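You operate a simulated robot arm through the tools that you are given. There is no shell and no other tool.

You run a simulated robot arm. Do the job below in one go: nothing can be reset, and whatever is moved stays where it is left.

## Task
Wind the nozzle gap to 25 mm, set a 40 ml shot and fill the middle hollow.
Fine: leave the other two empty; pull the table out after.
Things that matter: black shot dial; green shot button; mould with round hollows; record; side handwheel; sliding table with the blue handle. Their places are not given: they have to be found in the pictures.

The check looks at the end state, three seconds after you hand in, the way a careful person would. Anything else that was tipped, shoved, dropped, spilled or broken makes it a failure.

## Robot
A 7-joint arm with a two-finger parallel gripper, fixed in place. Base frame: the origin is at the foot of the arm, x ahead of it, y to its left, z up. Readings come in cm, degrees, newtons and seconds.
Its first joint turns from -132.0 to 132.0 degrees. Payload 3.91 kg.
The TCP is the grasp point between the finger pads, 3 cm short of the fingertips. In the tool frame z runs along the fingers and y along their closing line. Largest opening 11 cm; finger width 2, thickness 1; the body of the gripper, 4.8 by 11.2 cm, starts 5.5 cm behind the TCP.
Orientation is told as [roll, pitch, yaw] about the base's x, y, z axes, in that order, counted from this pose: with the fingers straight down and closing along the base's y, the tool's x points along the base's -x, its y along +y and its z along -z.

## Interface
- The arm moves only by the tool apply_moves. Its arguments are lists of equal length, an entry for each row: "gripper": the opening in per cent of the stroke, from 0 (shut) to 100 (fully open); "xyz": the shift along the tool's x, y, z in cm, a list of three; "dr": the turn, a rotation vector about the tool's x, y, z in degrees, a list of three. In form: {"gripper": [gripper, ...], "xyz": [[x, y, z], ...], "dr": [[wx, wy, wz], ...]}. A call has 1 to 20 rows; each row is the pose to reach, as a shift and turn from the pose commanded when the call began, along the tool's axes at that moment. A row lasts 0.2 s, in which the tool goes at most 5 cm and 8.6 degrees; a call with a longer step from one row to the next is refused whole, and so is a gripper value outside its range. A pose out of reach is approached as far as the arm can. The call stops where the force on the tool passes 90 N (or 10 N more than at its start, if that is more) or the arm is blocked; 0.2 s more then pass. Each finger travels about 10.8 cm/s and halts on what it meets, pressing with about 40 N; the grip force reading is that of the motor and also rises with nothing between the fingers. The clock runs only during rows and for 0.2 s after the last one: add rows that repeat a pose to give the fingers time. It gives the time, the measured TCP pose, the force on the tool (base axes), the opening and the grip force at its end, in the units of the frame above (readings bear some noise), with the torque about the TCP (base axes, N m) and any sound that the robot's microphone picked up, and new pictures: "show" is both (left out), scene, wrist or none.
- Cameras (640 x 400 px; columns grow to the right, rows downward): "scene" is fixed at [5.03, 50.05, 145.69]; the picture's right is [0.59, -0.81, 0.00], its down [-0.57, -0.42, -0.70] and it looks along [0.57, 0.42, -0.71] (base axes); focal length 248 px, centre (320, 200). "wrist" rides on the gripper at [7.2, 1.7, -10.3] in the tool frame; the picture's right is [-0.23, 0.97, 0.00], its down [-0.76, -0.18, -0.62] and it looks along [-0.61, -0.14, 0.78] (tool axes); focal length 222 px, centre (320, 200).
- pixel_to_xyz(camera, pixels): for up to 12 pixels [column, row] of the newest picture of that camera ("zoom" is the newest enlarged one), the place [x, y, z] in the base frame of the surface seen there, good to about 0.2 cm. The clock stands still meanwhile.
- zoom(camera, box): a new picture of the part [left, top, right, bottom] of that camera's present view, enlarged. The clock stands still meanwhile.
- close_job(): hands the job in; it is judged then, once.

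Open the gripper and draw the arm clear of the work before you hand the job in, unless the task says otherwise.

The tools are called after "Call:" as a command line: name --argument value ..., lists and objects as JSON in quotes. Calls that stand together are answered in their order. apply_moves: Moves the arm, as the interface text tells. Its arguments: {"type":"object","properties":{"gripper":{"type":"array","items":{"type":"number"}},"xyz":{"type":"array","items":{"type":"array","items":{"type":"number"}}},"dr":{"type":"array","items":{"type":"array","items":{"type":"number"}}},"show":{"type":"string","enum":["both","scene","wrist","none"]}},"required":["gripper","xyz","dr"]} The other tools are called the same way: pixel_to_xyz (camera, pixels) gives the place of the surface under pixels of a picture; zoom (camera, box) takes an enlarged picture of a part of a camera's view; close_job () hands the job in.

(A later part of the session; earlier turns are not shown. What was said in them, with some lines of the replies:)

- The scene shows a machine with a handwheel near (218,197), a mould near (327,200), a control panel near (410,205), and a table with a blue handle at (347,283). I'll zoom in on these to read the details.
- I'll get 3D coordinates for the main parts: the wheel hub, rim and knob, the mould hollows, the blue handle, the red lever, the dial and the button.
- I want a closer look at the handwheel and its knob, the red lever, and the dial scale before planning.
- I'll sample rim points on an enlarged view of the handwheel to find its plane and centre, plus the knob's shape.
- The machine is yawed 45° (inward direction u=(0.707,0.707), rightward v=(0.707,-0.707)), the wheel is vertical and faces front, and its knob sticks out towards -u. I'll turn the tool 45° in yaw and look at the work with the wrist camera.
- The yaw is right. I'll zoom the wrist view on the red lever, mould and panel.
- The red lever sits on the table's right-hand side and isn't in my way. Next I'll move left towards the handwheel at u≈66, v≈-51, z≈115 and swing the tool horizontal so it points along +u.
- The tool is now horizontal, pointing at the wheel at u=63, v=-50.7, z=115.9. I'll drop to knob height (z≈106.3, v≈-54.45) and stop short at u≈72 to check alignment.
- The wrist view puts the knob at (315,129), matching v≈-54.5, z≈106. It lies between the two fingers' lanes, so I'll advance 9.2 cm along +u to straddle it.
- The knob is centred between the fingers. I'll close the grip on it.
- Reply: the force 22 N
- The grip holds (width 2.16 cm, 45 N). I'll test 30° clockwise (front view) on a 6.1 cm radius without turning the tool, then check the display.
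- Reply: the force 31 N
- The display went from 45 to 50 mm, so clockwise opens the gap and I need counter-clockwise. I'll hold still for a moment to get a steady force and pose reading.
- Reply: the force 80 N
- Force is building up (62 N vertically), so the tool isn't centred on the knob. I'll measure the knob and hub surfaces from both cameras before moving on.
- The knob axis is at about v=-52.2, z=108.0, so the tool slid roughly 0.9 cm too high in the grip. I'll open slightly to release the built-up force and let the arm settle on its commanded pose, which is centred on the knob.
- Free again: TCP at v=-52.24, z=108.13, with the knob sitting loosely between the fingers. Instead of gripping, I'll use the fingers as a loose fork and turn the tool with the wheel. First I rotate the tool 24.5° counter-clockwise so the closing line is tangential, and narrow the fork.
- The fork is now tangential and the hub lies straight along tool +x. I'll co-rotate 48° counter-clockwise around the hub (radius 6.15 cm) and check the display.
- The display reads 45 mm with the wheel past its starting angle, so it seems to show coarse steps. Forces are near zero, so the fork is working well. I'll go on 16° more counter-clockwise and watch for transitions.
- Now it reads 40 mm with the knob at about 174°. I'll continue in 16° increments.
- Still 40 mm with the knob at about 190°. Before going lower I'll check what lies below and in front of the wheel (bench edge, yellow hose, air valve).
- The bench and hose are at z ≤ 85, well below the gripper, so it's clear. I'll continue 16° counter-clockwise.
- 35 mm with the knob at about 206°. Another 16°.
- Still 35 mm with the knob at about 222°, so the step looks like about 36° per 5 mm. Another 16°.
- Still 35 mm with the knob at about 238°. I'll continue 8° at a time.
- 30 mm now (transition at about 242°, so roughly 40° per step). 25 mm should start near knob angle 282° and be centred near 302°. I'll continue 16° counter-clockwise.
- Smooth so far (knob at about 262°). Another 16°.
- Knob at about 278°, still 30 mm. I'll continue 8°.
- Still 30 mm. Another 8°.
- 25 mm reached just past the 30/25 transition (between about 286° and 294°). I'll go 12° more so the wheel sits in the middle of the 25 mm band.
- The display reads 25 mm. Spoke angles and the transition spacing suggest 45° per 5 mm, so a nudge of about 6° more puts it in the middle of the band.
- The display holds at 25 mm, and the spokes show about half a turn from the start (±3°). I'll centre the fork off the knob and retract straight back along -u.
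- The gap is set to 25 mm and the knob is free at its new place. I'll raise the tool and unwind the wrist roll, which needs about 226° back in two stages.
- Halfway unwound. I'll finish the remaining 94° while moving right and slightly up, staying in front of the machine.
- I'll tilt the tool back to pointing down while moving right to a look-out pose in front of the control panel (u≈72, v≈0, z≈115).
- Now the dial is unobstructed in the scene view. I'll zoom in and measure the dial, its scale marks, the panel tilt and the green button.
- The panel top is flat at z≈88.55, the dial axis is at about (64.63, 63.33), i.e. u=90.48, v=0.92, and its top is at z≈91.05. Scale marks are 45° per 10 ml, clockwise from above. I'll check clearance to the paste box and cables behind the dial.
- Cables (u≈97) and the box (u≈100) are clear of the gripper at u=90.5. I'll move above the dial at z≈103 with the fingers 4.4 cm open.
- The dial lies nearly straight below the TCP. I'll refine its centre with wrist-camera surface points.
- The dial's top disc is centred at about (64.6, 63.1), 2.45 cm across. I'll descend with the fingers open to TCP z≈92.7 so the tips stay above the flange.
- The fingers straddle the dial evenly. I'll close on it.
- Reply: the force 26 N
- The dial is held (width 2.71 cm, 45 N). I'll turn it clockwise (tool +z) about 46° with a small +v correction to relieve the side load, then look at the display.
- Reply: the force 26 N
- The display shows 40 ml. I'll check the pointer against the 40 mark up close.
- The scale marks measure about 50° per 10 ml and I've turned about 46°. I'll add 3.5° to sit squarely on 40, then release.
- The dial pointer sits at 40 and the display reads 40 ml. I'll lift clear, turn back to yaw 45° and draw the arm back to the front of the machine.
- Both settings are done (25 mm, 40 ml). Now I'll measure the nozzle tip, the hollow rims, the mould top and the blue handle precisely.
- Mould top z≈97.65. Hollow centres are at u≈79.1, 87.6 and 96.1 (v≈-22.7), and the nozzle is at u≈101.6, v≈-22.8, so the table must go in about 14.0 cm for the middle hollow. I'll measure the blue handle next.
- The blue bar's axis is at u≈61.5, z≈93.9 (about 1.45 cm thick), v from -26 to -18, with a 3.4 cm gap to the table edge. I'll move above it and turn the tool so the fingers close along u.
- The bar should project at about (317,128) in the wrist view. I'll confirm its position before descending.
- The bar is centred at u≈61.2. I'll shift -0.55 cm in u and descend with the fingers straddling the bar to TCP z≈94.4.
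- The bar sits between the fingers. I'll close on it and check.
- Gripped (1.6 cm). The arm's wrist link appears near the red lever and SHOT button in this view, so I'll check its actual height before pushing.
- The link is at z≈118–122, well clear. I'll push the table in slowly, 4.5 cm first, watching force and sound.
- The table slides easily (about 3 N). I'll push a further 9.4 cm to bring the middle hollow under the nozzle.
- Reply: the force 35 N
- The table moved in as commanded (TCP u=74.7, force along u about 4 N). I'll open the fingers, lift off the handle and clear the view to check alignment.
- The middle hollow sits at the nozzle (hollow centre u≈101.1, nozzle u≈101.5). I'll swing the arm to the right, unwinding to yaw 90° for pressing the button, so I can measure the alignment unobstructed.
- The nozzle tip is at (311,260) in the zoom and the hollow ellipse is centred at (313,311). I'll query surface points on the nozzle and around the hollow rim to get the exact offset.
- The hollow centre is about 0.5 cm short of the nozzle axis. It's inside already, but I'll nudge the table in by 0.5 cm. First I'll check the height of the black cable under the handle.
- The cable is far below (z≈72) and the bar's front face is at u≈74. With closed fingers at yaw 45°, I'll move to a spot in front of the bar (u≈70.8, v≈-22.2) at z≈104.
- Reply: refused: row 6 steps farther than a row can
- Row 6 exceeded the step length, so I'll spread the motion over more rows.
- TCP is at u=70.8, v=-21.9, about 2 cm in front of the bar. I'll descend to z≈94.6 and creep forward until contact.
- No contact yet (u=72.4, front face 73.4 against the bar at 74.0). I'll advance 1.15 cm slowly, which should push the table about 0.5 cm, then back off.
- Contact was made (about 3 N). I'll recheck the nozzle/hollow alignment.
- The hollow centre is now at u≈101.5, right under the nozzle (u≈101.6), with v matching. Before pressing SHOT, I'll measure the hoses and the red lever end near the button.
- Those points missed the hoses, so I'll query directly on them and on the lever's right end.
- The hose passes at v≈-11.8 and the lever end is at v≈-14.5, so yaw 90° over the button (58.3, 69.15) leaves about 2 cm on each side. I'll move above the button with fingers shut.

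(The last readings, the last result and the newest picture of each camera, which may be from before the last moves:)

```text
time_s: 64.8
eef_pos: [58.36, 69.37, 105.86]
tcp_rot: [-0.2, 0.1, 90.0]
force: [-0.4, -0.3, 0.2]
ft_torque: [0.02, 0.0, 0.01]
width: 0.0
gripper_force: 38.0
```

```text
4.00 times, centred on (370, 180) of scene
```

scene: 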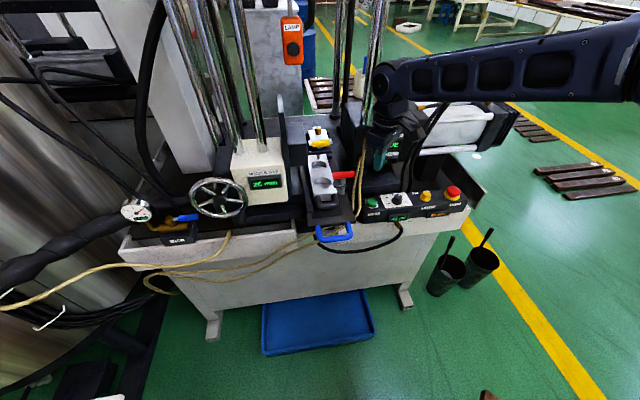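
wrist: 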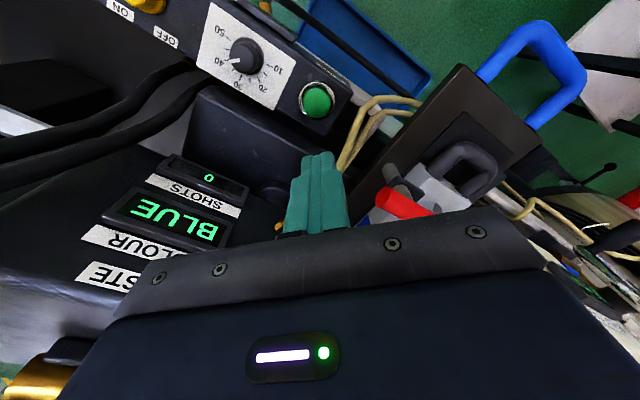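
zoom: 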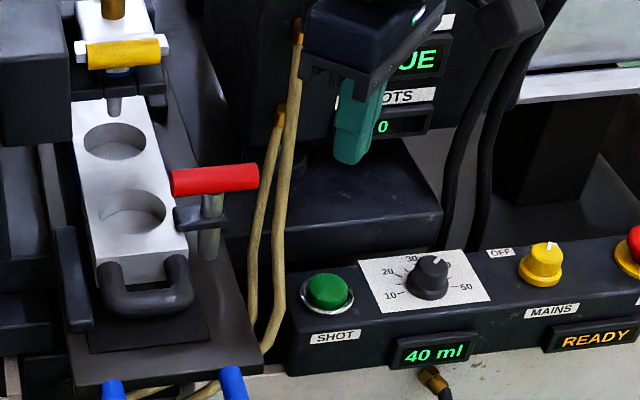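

The button is at about (58.43, 69.03), so I need a 0.3 cm shift. I'll descend to just above it (tips at z≈90.8) and look.

Call:
apply_moves --gripper '[0, 0, 0, 0, 0, 0]' --xyz '[[0.3, -0.07, 3], [0.3, -0.07, 6], [0.3, -0.07, 9], [0.3, -0.07, 11], [0.3, -0.07, 12], [0.3, -0.07, 12]]' --dr '[[0, 0, 0], [0, 0, 0], [0, 0, 0], [0, 0, 0], [0, 0, 0], [0, 0, 0]]'

Call:
zoom --camera "wrist" --box '[220, 40, 420, 240]'

Call:
zoom --camera "scene" --box '[310, 140, 430, 230]'

```text
time_s: 66.2
eef_pos: [58.39, 68.84, 93.81]
tcp_rot: [-0.1, 0.1, 90.0]
force: [-0.1, -0.3, 0.3]
ft_torque: [-0.01, -0.02, -0.01]
width: 0.01
gripper_force: 37.4
```

scene: 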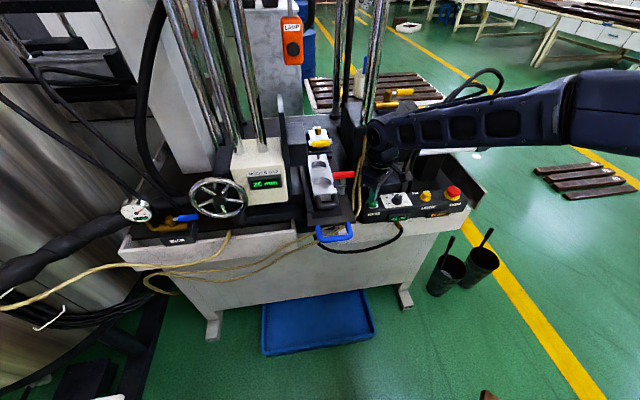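
wrist: 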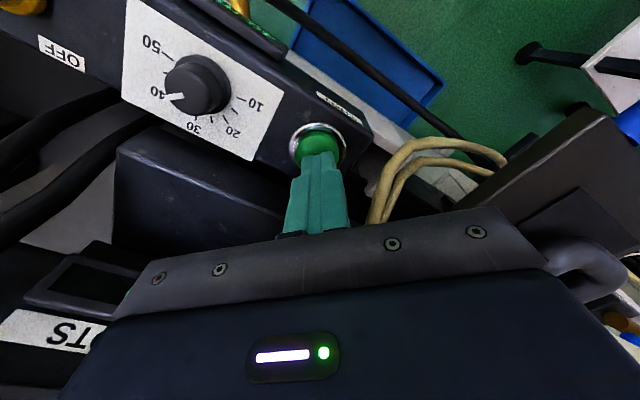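

```text
2.00 times, centred on (320, 140) of wrist
```

zoom: 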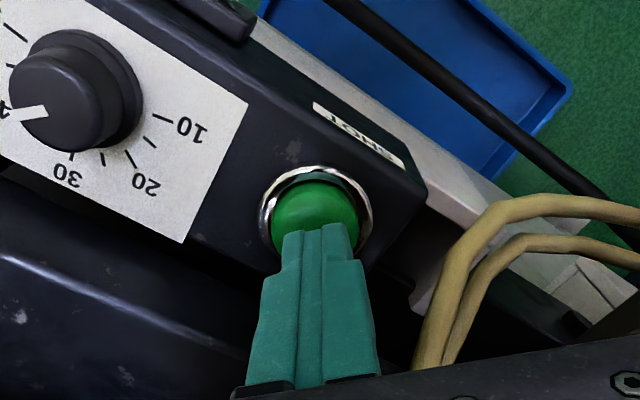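

```text
4.44 times, centred on (370, 185) of scene
```

zoom: 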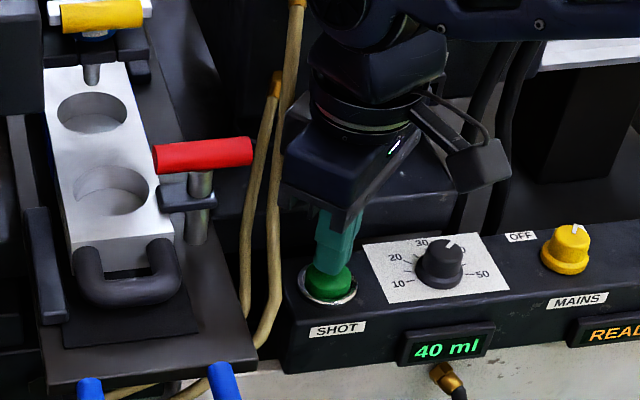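

The fingertips are about 0.7 cm over the button's centre. I'll press down in small steps and watch force, sound and the SHOTS counter.

Call:
apply_moves --gripper '[0, 0, 0, 0]' --xyz '[[0, 0, 0.4], [0, 0, 0.7], [0, 0, 0.9], [0, 0, 0.9]]' --dr '[[0, 0, 0], [0, 0, 0], [0, 0, 0], [0, 0, 0]]' --show "scene"

Call:
zoom --camera "scene" --box '[290, 120, 430, 230]'

```text
time_s: 67.2
eef_pos: [58.62, 69.0, 92.91]
tcp_rot: [-0.1, 0.2, 90.0]
force: [0.1, 0.4, 0.6]
ft_torque: [0.02, 0.03, 0.0]
width: 0.0
gripper_force: 37.7
```

scene: 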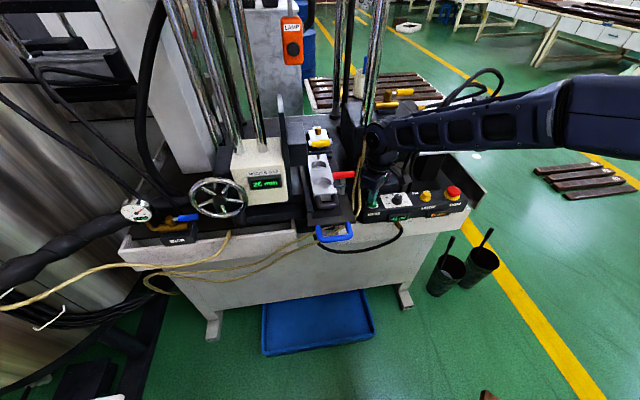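

```text
3.64 times, centred on (360, 175) of scene
```

zoom: 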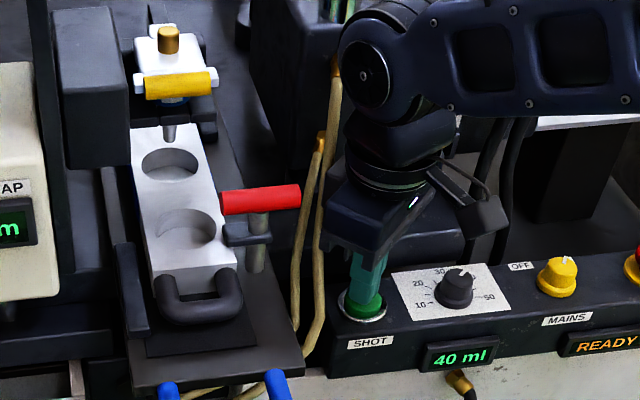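

No contact force yet (tips at z≈89.9). I'll press further in small steps.

Call:
apply_moves --gripper '[0, 0, 0, 0]' --xyz '[[0, 0, 0.15], [0, 0, 0.3], [0, 0, 0.4], [0, 0, 0.4]]' --dr '[[0, 0, 0], [0, 0, 0], [0, 0, 0], [0, 0, 0]]' --show "scene"

Call:
zoom --camera "scene" --box '[290, 120, 430, 230]'

```text
time_s: 68.2
eef_pos: [58.5, 68.94, 92.41]
tcp_rot: [-0.1, 0.1, 89.9]
force: [1.5, 1.5, 2.6]
ft_torque: [0.05, -0.06, 0.0]
width: 0.0
gripper_force: 37.8
heard: click
```

scene: 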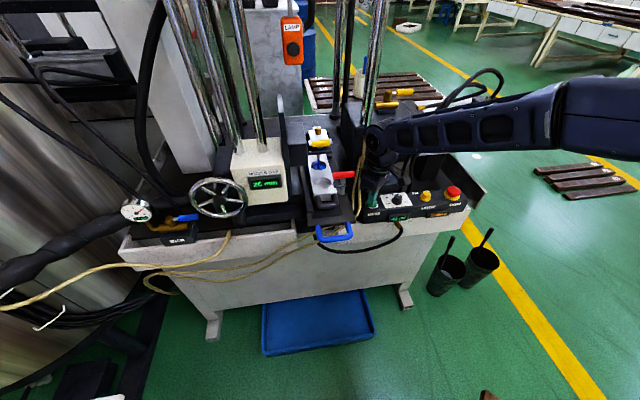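

```text
3.64 times, centred on (360, 175) of scene
```

zoom: 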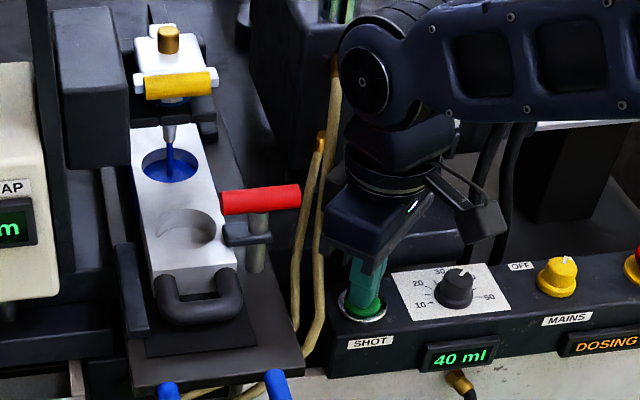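

Click heard. The panel shows DOSING and blue paste is flowing into the hollow under the nozzle. I'll release the button by lifting straight up and wait for it to finish.

Call:
apply_moves --gripper '[0, 0, 0, 0, 0, 0, 0, 0]' --xyz '[[0, 0, -1.5], [0, 0, -4], [0, 0, -8], [0, 0, -12], [0, 0, -14], [0, 0, -14], [0, 0, -14], [0, 0, -14]]' --dr '[[0, 0, 0], [0, 0, 0], [0, 0, 0], [0, 0, 0], [0, 0, 0], [0, 0, 0], [0, 0, 0], [0, 0, 0]]' --show "scene"

Call:
zoom --camera "scene" --box '[290, 120, 430, 230]'

```text
time_s: 70.0
eef_pos: [58.48, 69.19, 106.61]
tcp_rot: [-0.1, 0.1, 89.9]
force: [-0.9, -0.4, 0.2]
ft_torque: [0.0, 0.03, 0.0]
width: 0.0
gripper_force: 38.0
```

scene: 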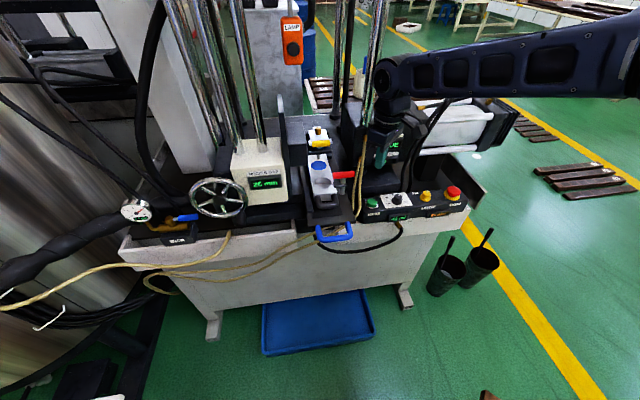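

```text
3.64 times, centred on (360, 175) of scene
```

zoom: 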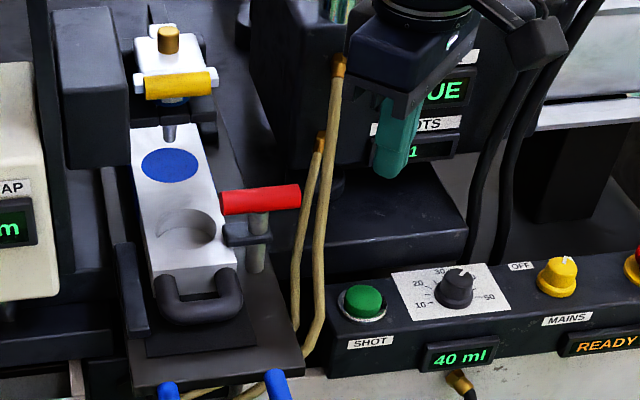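

Dosing finished: the middle hollow is full of blue, SHOTS reads 1 and the panel shows READY. I'll draw back from the panel and turn to yaw -45° to take hold of the blue handle again.

Call:
apply_moves --gripper '[0, 0, 0, 5, 10, 20, 30, 30, 30, 30, 30, 30, 30, 30, 30, 30, 30, 30, 30]' --xyz '[[1.65, 2.8, -1], [3.3, 5.6, -2], [4.95, 8.4, -3], [6.6, 11.2, -3], [8.25, 14, -3], [9.9, 16.8, -3], [11.55, 19.6, -3], [13.2, 22.4, -3], [14.8, 25.2, -3], [14.8, 25.2, -3], [14.8, 25.2, -3], [14.8, 25.2, -3], [14.8, 25.2, -3], [14.8, 25.2, -3], [14.8, 25.2, -3], [14.8, 25.2, -3], [14.8, 25.2, -3], [14.8, 25.2, -3], [14.8, 25.2, -3]]' --dr '[[0, 0, 0], [0, 0, 0], [0, 0, 8.4], [0, 0, 16.8], [0, 0, 25.2], [0, 0, 33.6], [0, 0, 42], [0, 0, 50.4], [0, 0, 58.8], [0, 0, 67.2], [0, 0, 75.6], [0, 0, 84], [0, 0, 92.4], [0, 0, 100.8], [0, 0, 109.2], [0, 0, 117.6], [0, 0, 126], [0, 0, 134.4], [0, 0, 135]]'

Call:
zoom --camera "scene" --box '[290, 130, 400, 250]'

```text
time_s: 74.0
eef_pos: [33.24, 54.34, 109.5]
tcp_rot: [0.0, -0.1, -45.1]
force: [0.7, -0.4, -0.2]
ft_torque: [-0.01, 0.01, -0.02]
width: 3.29
gripper_force: 0.0
```

scene: 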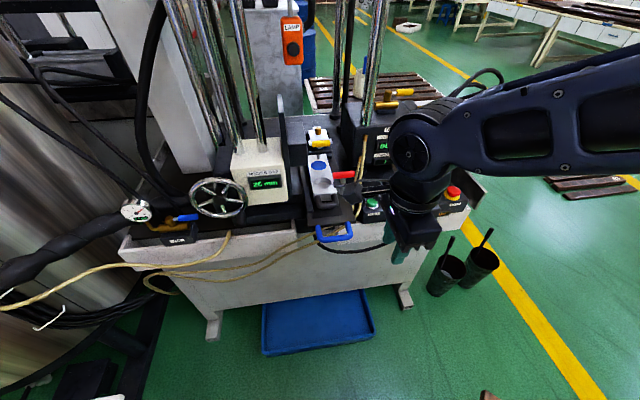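
wrist: 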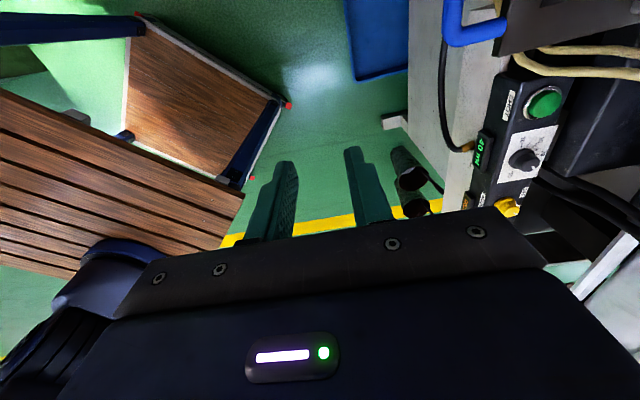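

```text
3.33 times, centred on (345, 190) of scene
```

zoom: 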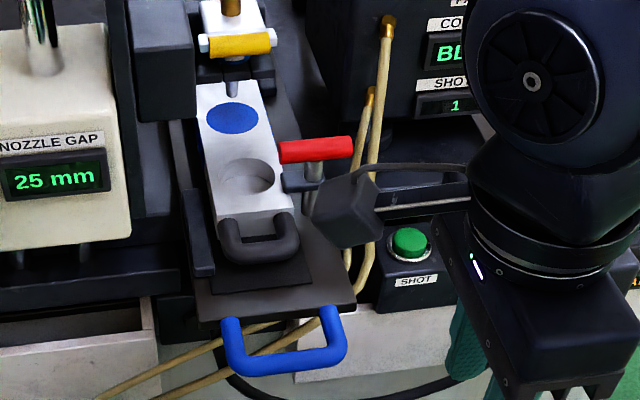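

I'll get the handle bar's current position before lowering onto it.

Call:
pixel_to_xyz --camera "zoom" --pixels '[[260, 365], [285, 360], [310, 355], [235, 345], [335, 330], [285, 350], [285, 368], [290, 305]]'

```text
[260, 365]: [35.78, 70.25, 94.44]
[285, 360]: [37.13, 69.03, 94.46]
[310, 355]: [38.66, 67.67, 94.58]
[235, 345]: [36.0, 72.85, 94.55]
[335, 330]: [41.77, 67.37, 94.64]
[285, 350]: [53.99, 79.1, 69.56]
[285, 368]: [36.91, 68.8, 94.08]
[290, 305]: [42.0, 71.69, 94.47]
```

The bar axis is at u≈75.2, v≈-22.2. I'll move above it at z≈104.

Call:
apply_moves --gripper '[30, 30, 30, 30, 30, 30]' --xyz '[[1.46, 2.65, 1.0], [2.91, 5.3, 2.0], [4.37, 7.96, 3.0], [5.82, 10.6, 4.0], [7.28, 13.27, 5.2], [7.28, 13.27, 5.2]]' --dr '[[0, 0, 0], [0, 0, 0], [0, 0, 0], [0, 0, 0], [0, 0, 0], [0, 0, 0]]'

Call:
pixel_to_xyz --camera "wrist" --pixels '[[305, 128], [310, 128], [316, 128], [322, 128], [300, 115], [305, 115], [310, 115], [316, 115]]'

Call:
zoom --camera "wrist" --box '[240, 40, 420, 240]'

```text
time_s: 75.4
eef_pos: [37.68, 68.8, 104.28]
tcp_rot: [-0.1, -0.1, -45.0]
force: [0.6, 0.4, -0.2]
ft_torque: [-0.02, 0.02, -0.03]
width: 3.31
gripper_force: 0.1
```

scene: 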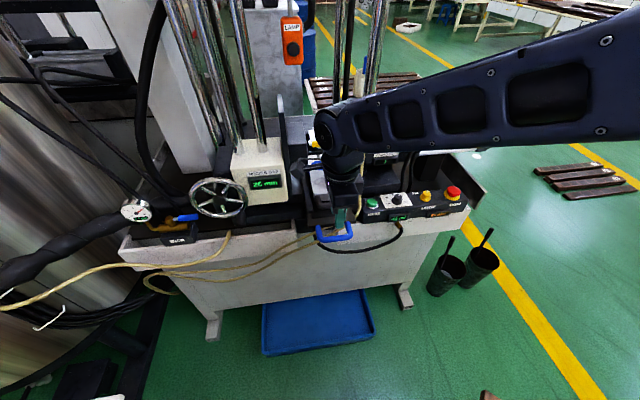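
wrist: 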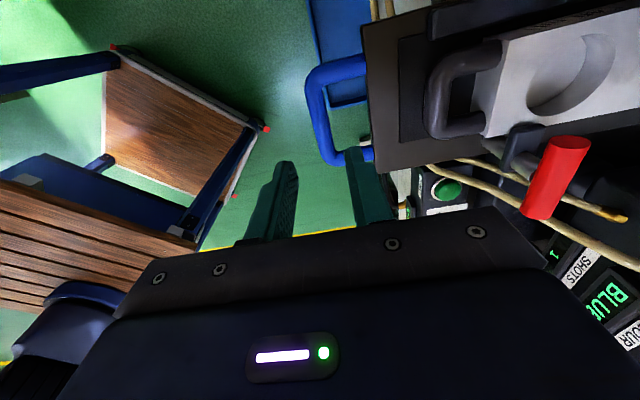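

```text
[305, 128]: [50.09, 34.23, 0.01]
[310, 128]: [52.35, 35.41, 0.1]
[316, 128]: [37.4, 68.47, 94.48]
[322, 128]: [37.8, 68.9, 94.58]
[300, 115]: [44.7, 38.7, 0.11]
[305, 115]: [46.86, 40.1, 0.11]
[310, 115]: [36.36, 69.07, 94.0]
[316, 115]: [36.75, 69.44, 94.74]
```

```text
2.00 times, centred on (330, 140) of wrist
```

zoom: 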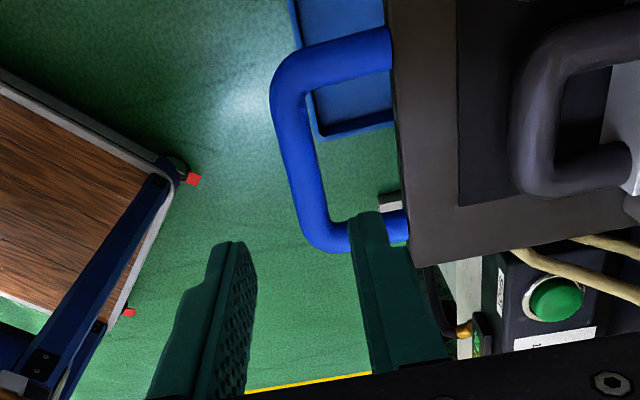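

The bar is centred at u≈75.3 between the finger lanes. I'll descend 9.9 cm and close on the bar.

Call:
apply_moves --gripper '[30, 30, 30, 30, 30, 15, 8, 8]' --xyz '[[0, 0, 2.5], [0, 0, 5], [0, 0, 7.5], [0, 0, 9.9], [0, 0, 9.9], [0, 0, 9.9], [0, 0, 9.9], [0, 0, 9.9]]' --dr '[[0, 0, 0], [0, 0, 0], [0, 0, 0], [0, 0, 0], [0, 0, 0], [0, 0, 0], [0, 0, 0], [0, 0, 0]]'

```text
time_s: 77.2
eef_pos: [37.53, 68.86, 94.6]
tcp_rot: [0.0, -0.1, -45.0]
force: [2.6, 2.2, -2.3]
ft_torque: [0.07, -0.01, 0.95]
width: 1.59
gripper_force: 45.6
```

scene: 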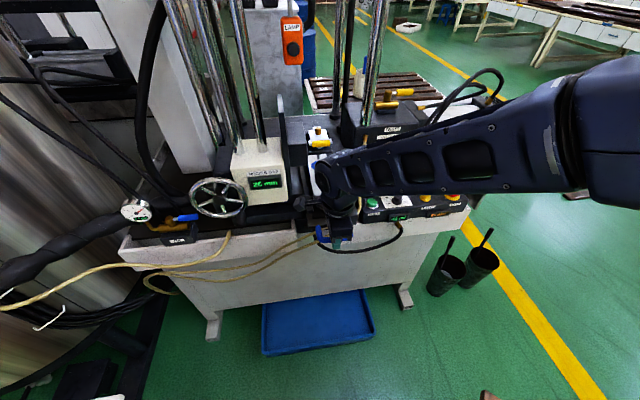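
wrist: 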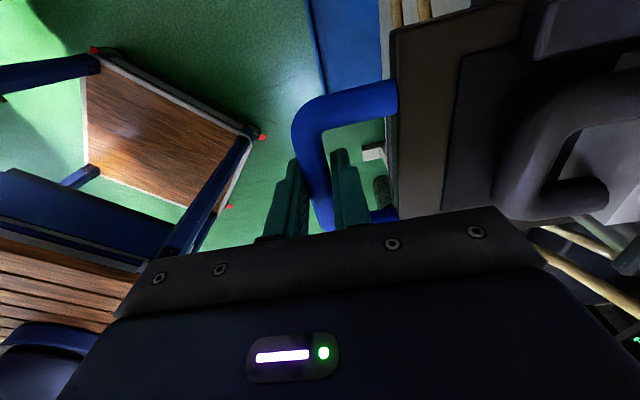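

Gripped (1.59 cm). I'll pull the table out gently by 14.1 cm with soft starts and stops so nothing spills.

Call:
apply_moves --gripper '[8, 8, 8, 8, 8, 8, 8, 8, 8, 8, 8, 8, 8, 8, 8, 8, 8, 8, 8, 8]' --xyz '[[0, -0.2, 0], [0, -0.6, 0], [0, -1.2, 0], [0, -1.9, 0], [0, -2.7, 0], [0, -3.6, 0], [0, -4.5, 0], [0, -5.4, 0], [0, -6.3, 0], [0, -7.2, 0], [0, -8.1, 0], [0, -9.0, 0], [0, -9.9, 0], [0, -10.8, 0], [0, -11.6, 0], [0, -12.4, 0], [0, -13.1, 0], [0, -13.6, 0], [0, -14.0, 0], [0, -14.1, 0]]' --dr '[[0, 0, 0], [0, 0, 0], [0, 0, 0], [0, 0, 0], [0, 0, 0], [0, 0, 0], [0, 0, 0], [0, 0, 0], [0, 0, 0], [0, 0, 0], [0, 0, 0], [0, 0, 0], [0, 0, 0], [0, 0, 0], [0, 0, 0], [0, 0, 0], [0, 0, 0], [0, 0, 0], [0, 0, 0], [0, 0, 0]]'

Call:
zoom --camera "scene" --box '[280, 120, 400, 220]'

```text
time_s: 81.4
eef_pos: [27.57, 58.86, 94.43]
tcp_rot: [0.1, -0.1, -45.1]
force: [-6.9, 9.4, 33.2]
ft_torque: [0.03, 0.0, 0.91]
width: 1.6
gripper_force: 44.9
```

scene: 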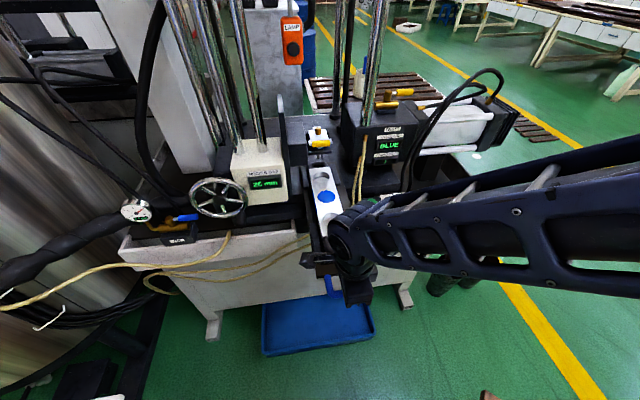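
wrist: 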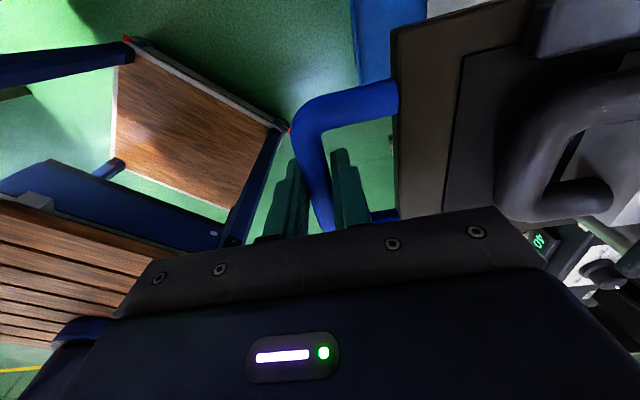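

```text
4.00 times, centred on (340, 170) of scene
```

zoom: 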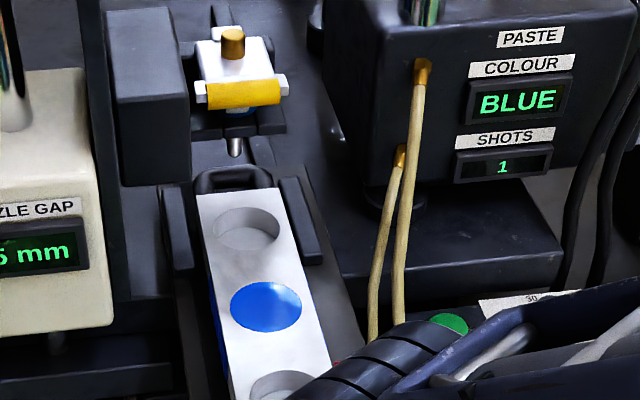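

The table is back at its starting place (u=61.1) with only the middle hollow filled. I'll pull a further 0.6 cm gently to see whether it's at its outer stop.

Call:
apply_moves --gripper '[8, 8, 8, 8]' --xyz '[[0, -0.2, 0], [0, -0.4, 0], [0, -0.6, 0], [0, -0.6, 0]]' --dr '[[0, 0, 0], [0, 0, 0], [0, 0, 0], [0, 0, 0]]' --show "none"

```text
time_s: 82.4
eef_pos: [27.23, 58.43, 94.41]
tcp_rot: [0.0, -0.2, -45.1]
force: [-1.8, 5.7, 28.2]
ft_torque: [-0.36, -0.48, 0.95]
width: 1.61
gripper_force: 44.7
```

It still slides freely (about 3 N), so it's not at a stop yet. I'll keep pulling gently a couple of centimetres at a time, watching the force.

Call:
apply_moves --gripper '[8, 8, 8, 8, 8, 8, 8]' --xyz '[[0, -0.3, 0], [0, -0.7, 0], [0, -1.1, 0], [0, -1.5, 0], [0, -1.8, 0], [0, -2.0, 0], [0, -2.0, 0]]' --dr '[[0, 0, 0], [0, 0, 0], [0, 0, 0], [0, 0, 0], [0, 0, 0], [0, 0, 0], [0, 0, 0]]' --show "wrist"

Call:
zoom --camera "scene" --box '[280, 120, 400, 220]'

```text
time_s: 84.0
eef_pos: [25.63, 57.05, 94.39]
tcp_rot: [-0.1, 0.0, -45.0]
force: [-1.3, 3.3, 19.1]
ft_torque: [-0.01, -0.03, 0.92]
width: 1.6
gripper_force: 45.3
```

wrist: 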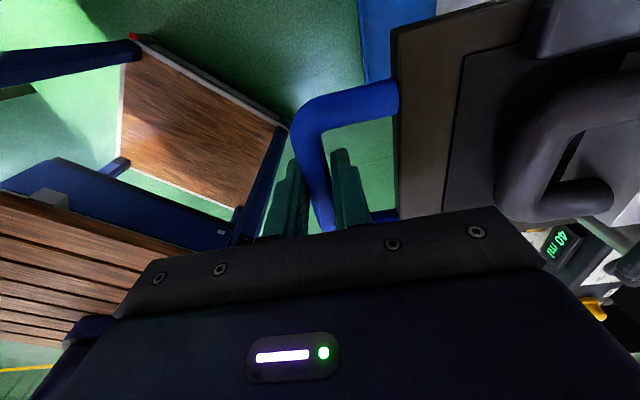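

```text
4.00 times, centred on (340, 170) of scene
```

zoom: 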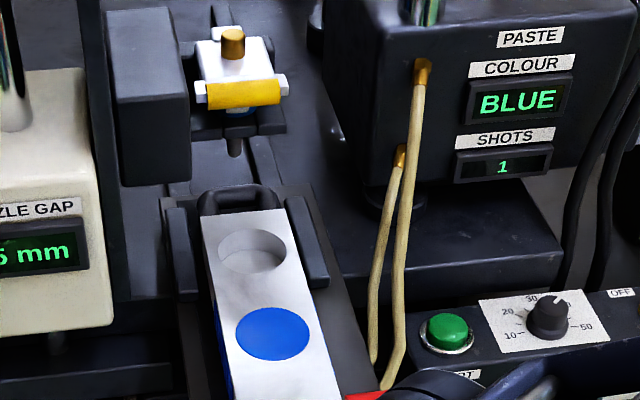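

Still free-sliding at u=58.5. I'll continue gently to find the outer stop.

Call:
apply_moves --gripper '[8, 8, 8, 8, 8, 8, 8]' --xyz '[[0, -0.3, 0], [0, -0.7, 0], [0, -1.1, 0], [0, -1.5, 0], [0, -1.8, 0], [0, -2.0, 0], [0, -2.0, 0]]' --dr '[[0, 0, 0], [0, 0, 0], [0, 0, 0], [0, 0, 0], [0, 0, 0], [0, 0, 0], [0, 0, 0]]' --show "none"

```text
time_s: 85.6
eef_pos: [24.22, 55.68, 94.38]
tcp_rot: [-0.1, -0.1, -44.9]
force: [-0.4, 1.4, 8.2]
ft_torque: [-0.29, -0.38, 0.95]
width: 1.6
gripper_force: 44.7
```

Still free at u=56.5. Another 2 cm, same care.

Call:
apply_moves --gripper '[8, 8, 8, 8, 8, 8, 8]' --xyz '[[0, -0.3, 0], [0, -0.7, 0], [0, -1.1, 0], [0, -1.5, 0], [0, -1.8, 0], [0, -2.0, 0], [0, -2.0, 0]]' --dr '[[0, 0, 0], [0, 0, 0], [0, 0, 0], [0, 0, 0], [0, 0, 0], [0, 0, 0], [0, 0, 0]]' --show "wrist"

Call:
zoom --camera "scene" --box '[270, 120, 430, 280]'

```text
time_s: 87.2
eef_pos: [22.94, 54.23, 94.41]
tcp_rot: [0.0, -0.1, -44.9]
force: [2.5, -0.4, 4.5]
ft_torque: [-0.06, -0.07, 0.89]
width: 1.62
gripper_force: 45.5
```

wrist: 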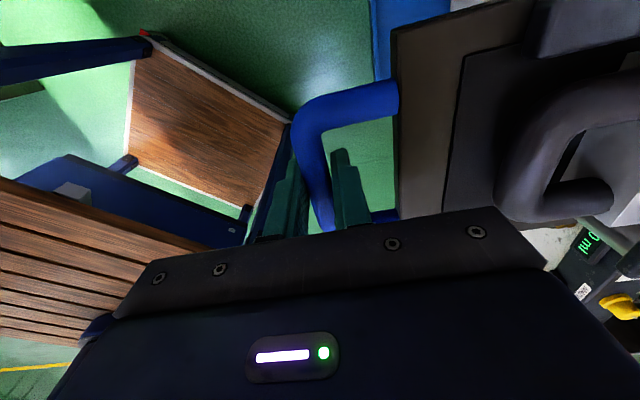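

```text
2.50 times, centred on (350, 200) of scene
```

zoom: 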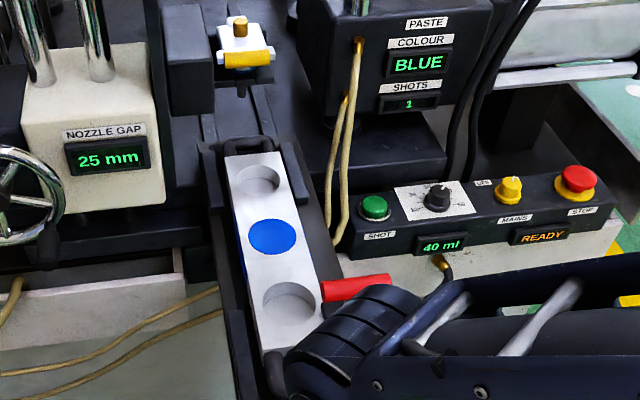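

No stop yet at u=54.6; the mould is now completely clear of the nozzle. I'll try a few more centimetres gently to find the end of travel.

Call:
apply_moves --gripper '[8, 8, 8, 8, 8, 8, 8]' --xyz '[[0, -0.3, 0], [0, -0.7, 0], [0, -1.1, 0], [0, -1.5, 0], [0, -1.8, 0], [0, -2.0, 0], [0, -2.0, 0]]' --dr '[[0, 0, 0], [0, 0, 0], [0, 0, 0], [0, 0, 0], [0, 0, 0], [0, 0, 0], [0, 0, 0]]' --show "none"

```text
time_s: 88.4
eef_pos: [22.25, 53.5, 94.47]
tcp_rot: [0.6, 0.2, -45.2]
force: [13.4, 27.4, -28.7]
ft_torque: [0.42, 0.18, 1.03]
width: 1.62
gripper_force: 44.9
stopped in row 5: the force on the tool passed its limit at 97 N (the readings are from after the stop); the commanded pose is now the measured one
```

Reached the outer stop at u=53.6 (force peaked, then the arm stopped). I'll ease off the pull slightly, then open the fingers and check that everything is still in place.

Call:
apply_moves --gripper '[8, 8, 20, 30, 30, 30]' --xyz '[[0, 0.1, 0], [0, 0.15, 0], [0, 0.15, 0], [0, 0.15, 0], [0, 0.15, 0], [0, 0.15, 0]]' --dr '[[0, 0, 0], [0, 0, 0], [0, 0, 0], [0, 0, 0], [0, 0, 0], [0, 0, 0]]'

Call:
zoom --camera "scene" --box '[270, 120, 430, 280]'

Call:
zoom --camera "wrist" --box '[240, 40, 420, 240]'

```text
time_s: 89.8
eef_pos: [22.21, 53.44, 94.68]
tcp_rot: [0.6, 0.3, -45.4]
force: [-0.2, 0.1, -0.3]
ft_torque: [0.01, 0.04, 0.0]
width: 3.29
gripper_force: 0.1
```

scene: 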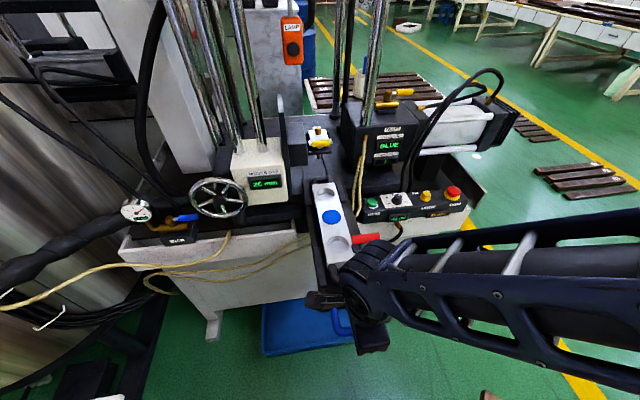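
wrist: 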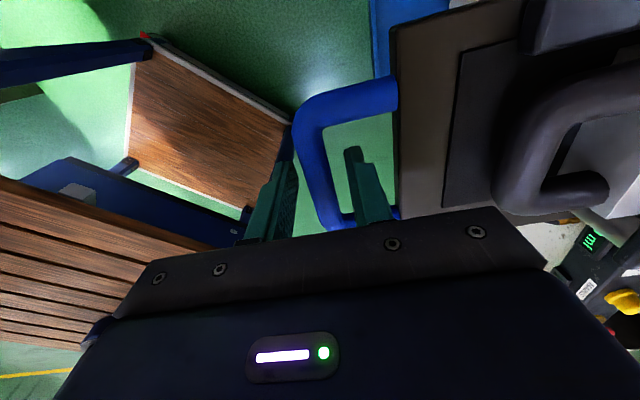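

```text
2.50 times, centred on (350, 200) of scene
```

zoom: 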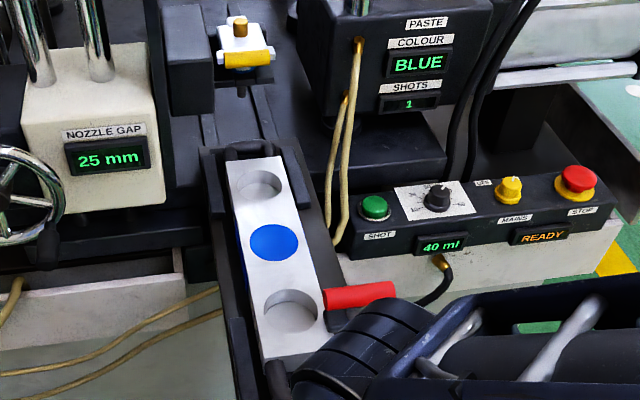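

```text
2.00 times, centred on (330, 140) of wrist
```

zoom: 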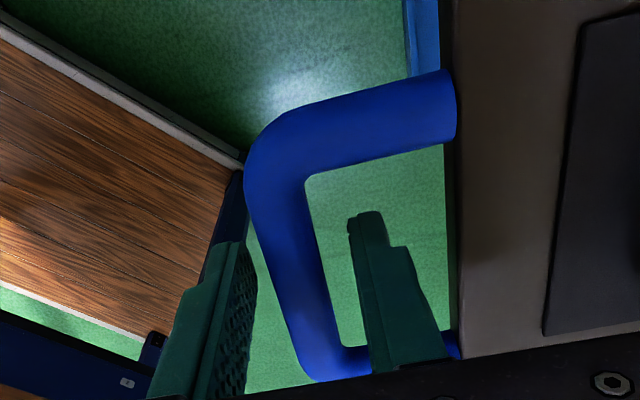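

The bar is free between the open fingers; hollows front and back are empty, the middle one is blue, and the displays show 25 mm, 40 ml, SHOTS 1. I'll lift straight up and withdraw to the right, clear of the work.

Call:
apply_moves --gripper '[30, 30, 30, 30, 30, 30, 30, 30, 30, 30, 30, 30]' --xyz '[[0, 0, -2], [0, 0, -5], [0, 0, -9], [0, 0, -13], [0, 0, -17], [-3, 0, -20], [-7, 0, -22], [-11, 0, -24], [-15, 0, -26], [-19, 0, -28], [-22, 0, -28], [-22, 0, -28]]' --dr '[[0, 0, 0], [0, 0, 0], [0, 0, 0], [0, 0, 0], [0, 0, 0], [0, 0, -5], [0, 0, -12], [0, 0, -20], [0, 0, -28], [0, 0, -36], [0, 0, -44], [0, 0, -45]]'

Call:
zoom --camera "scene" --box '[270, 120, 430, 320]'

Call:
zoom --camera "scene" --box '[110, 120, 310, 260]'

```text
time_s: 92.4
eef_pos: [37.65, 37.41, 122.69]
tcp_rot: [0.6, -0.3, -0.2]
force: [0.3, -0.6, 0.2]
ft_torque: [0.0, -0.02, 0.01]
width: 3.31
gripper_force: 0.1
```

scene: 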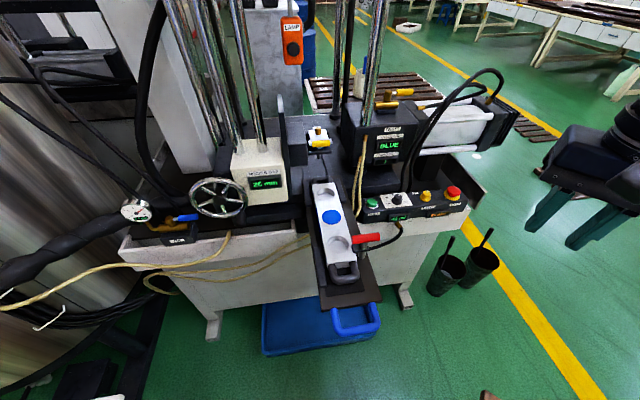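
wrist: 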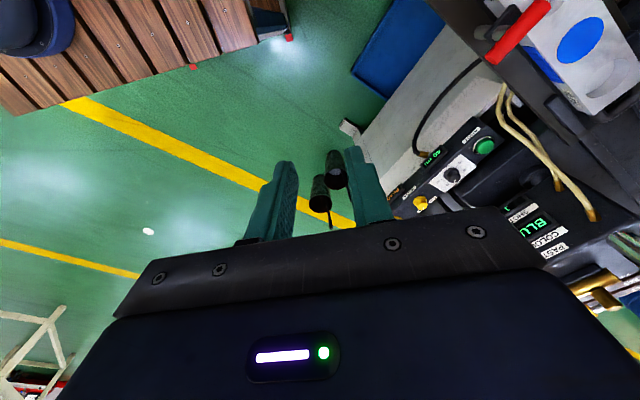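

```text
2.00 times, centred on (350, 220) of scene
```

zoom: 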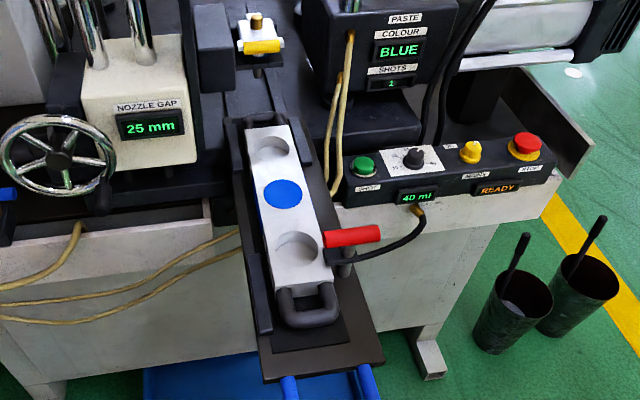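

```text
2.86 times, centred on (210, 190) of scene
```

zoom: 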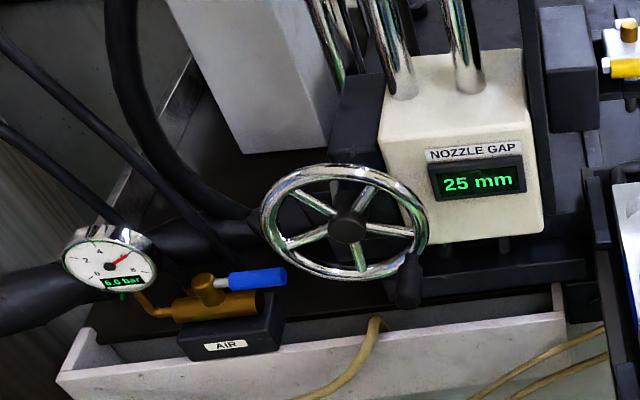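

Let me take one close look at the mould and table for spills, drips or shifts before handing in.

Call:
zoom --camera "scene" --box '[295, 170, 395, 300]'

Call:
zoom --camera "scene" --box '[295, 115, 355, 195]'

```text
3.08 times, centred on (345, 235) of scene
```

zoom: 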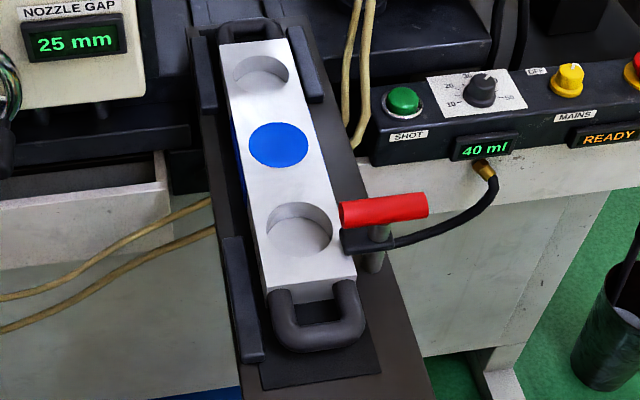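

```text
5.00 times, centred on (325, 155) of scene
```

zoom: 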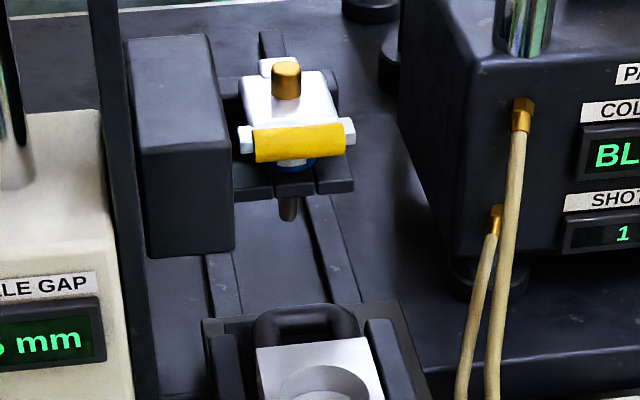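

No spills: the middle hollow is full, the other two are empty, and the table is fully out. I'll open the gripper fully with the arm clear of the work.

Call:
apply_moves --gripper '[60, 100, 100, 100]' --xyz '[[0, 0, 0], [0, 0, 0], [0, 0, 0], [0, 0, 0]]' --dr '[[0, 0, 0], [0, 0, 0], [0, 0, 0], [0, 0, 0]]' --show "scene"

```text
time_s: 93.4
eef_pos: [37.71, 37.48, 122.62]
tcp_rot: [0.7, -0.2, -0.3]
force: [-0.9, 0.5, 0.5]
ft_torque: [0.03, 0.02, 0.02]
width: 11.01
gripper_force: 0.0
```

scene: 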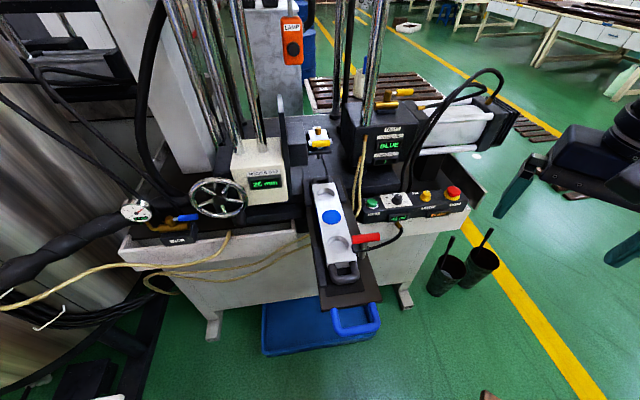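

The gap reads 25 mm, the shot is set to 40 ml, the middle hollow is filled, the table is out and the gripper is open and clear. I'm handing the job in.

Call:
close_job

```text
The job is handed in.
```

The middle hollow is filled with one 40 ml blue shot at a 25 mm nozzle gap, and the job is handed in.

- **Nozzle gap:** the display read 45 mm at the start and reads 25 mm now. My first test turn of the handwheel went the wrong way and opened it to 50 mm before I wound it back down. The display moves in 5 mm steps, so I set the wheel to about the middle of the 25 mm band.
- **Shot:** the dial and its display are at 40 ml. I pressed the green button once; the shot counter reads 1 and the panel is back to READY.
- **Mould:** the middle hollow looks full to the brim, the other two are empty, and I saw no drips or spills.
- **Table:** it slid past where it had started, so I pulled it on to its outer stop, about 7.5 cm further out. The arm hit that stop with about 97 N; the mould still looked in place afterwards.

I never found anything I could identify as the "record", apart from the machine's own shot counter, so nothing was done with it separately.
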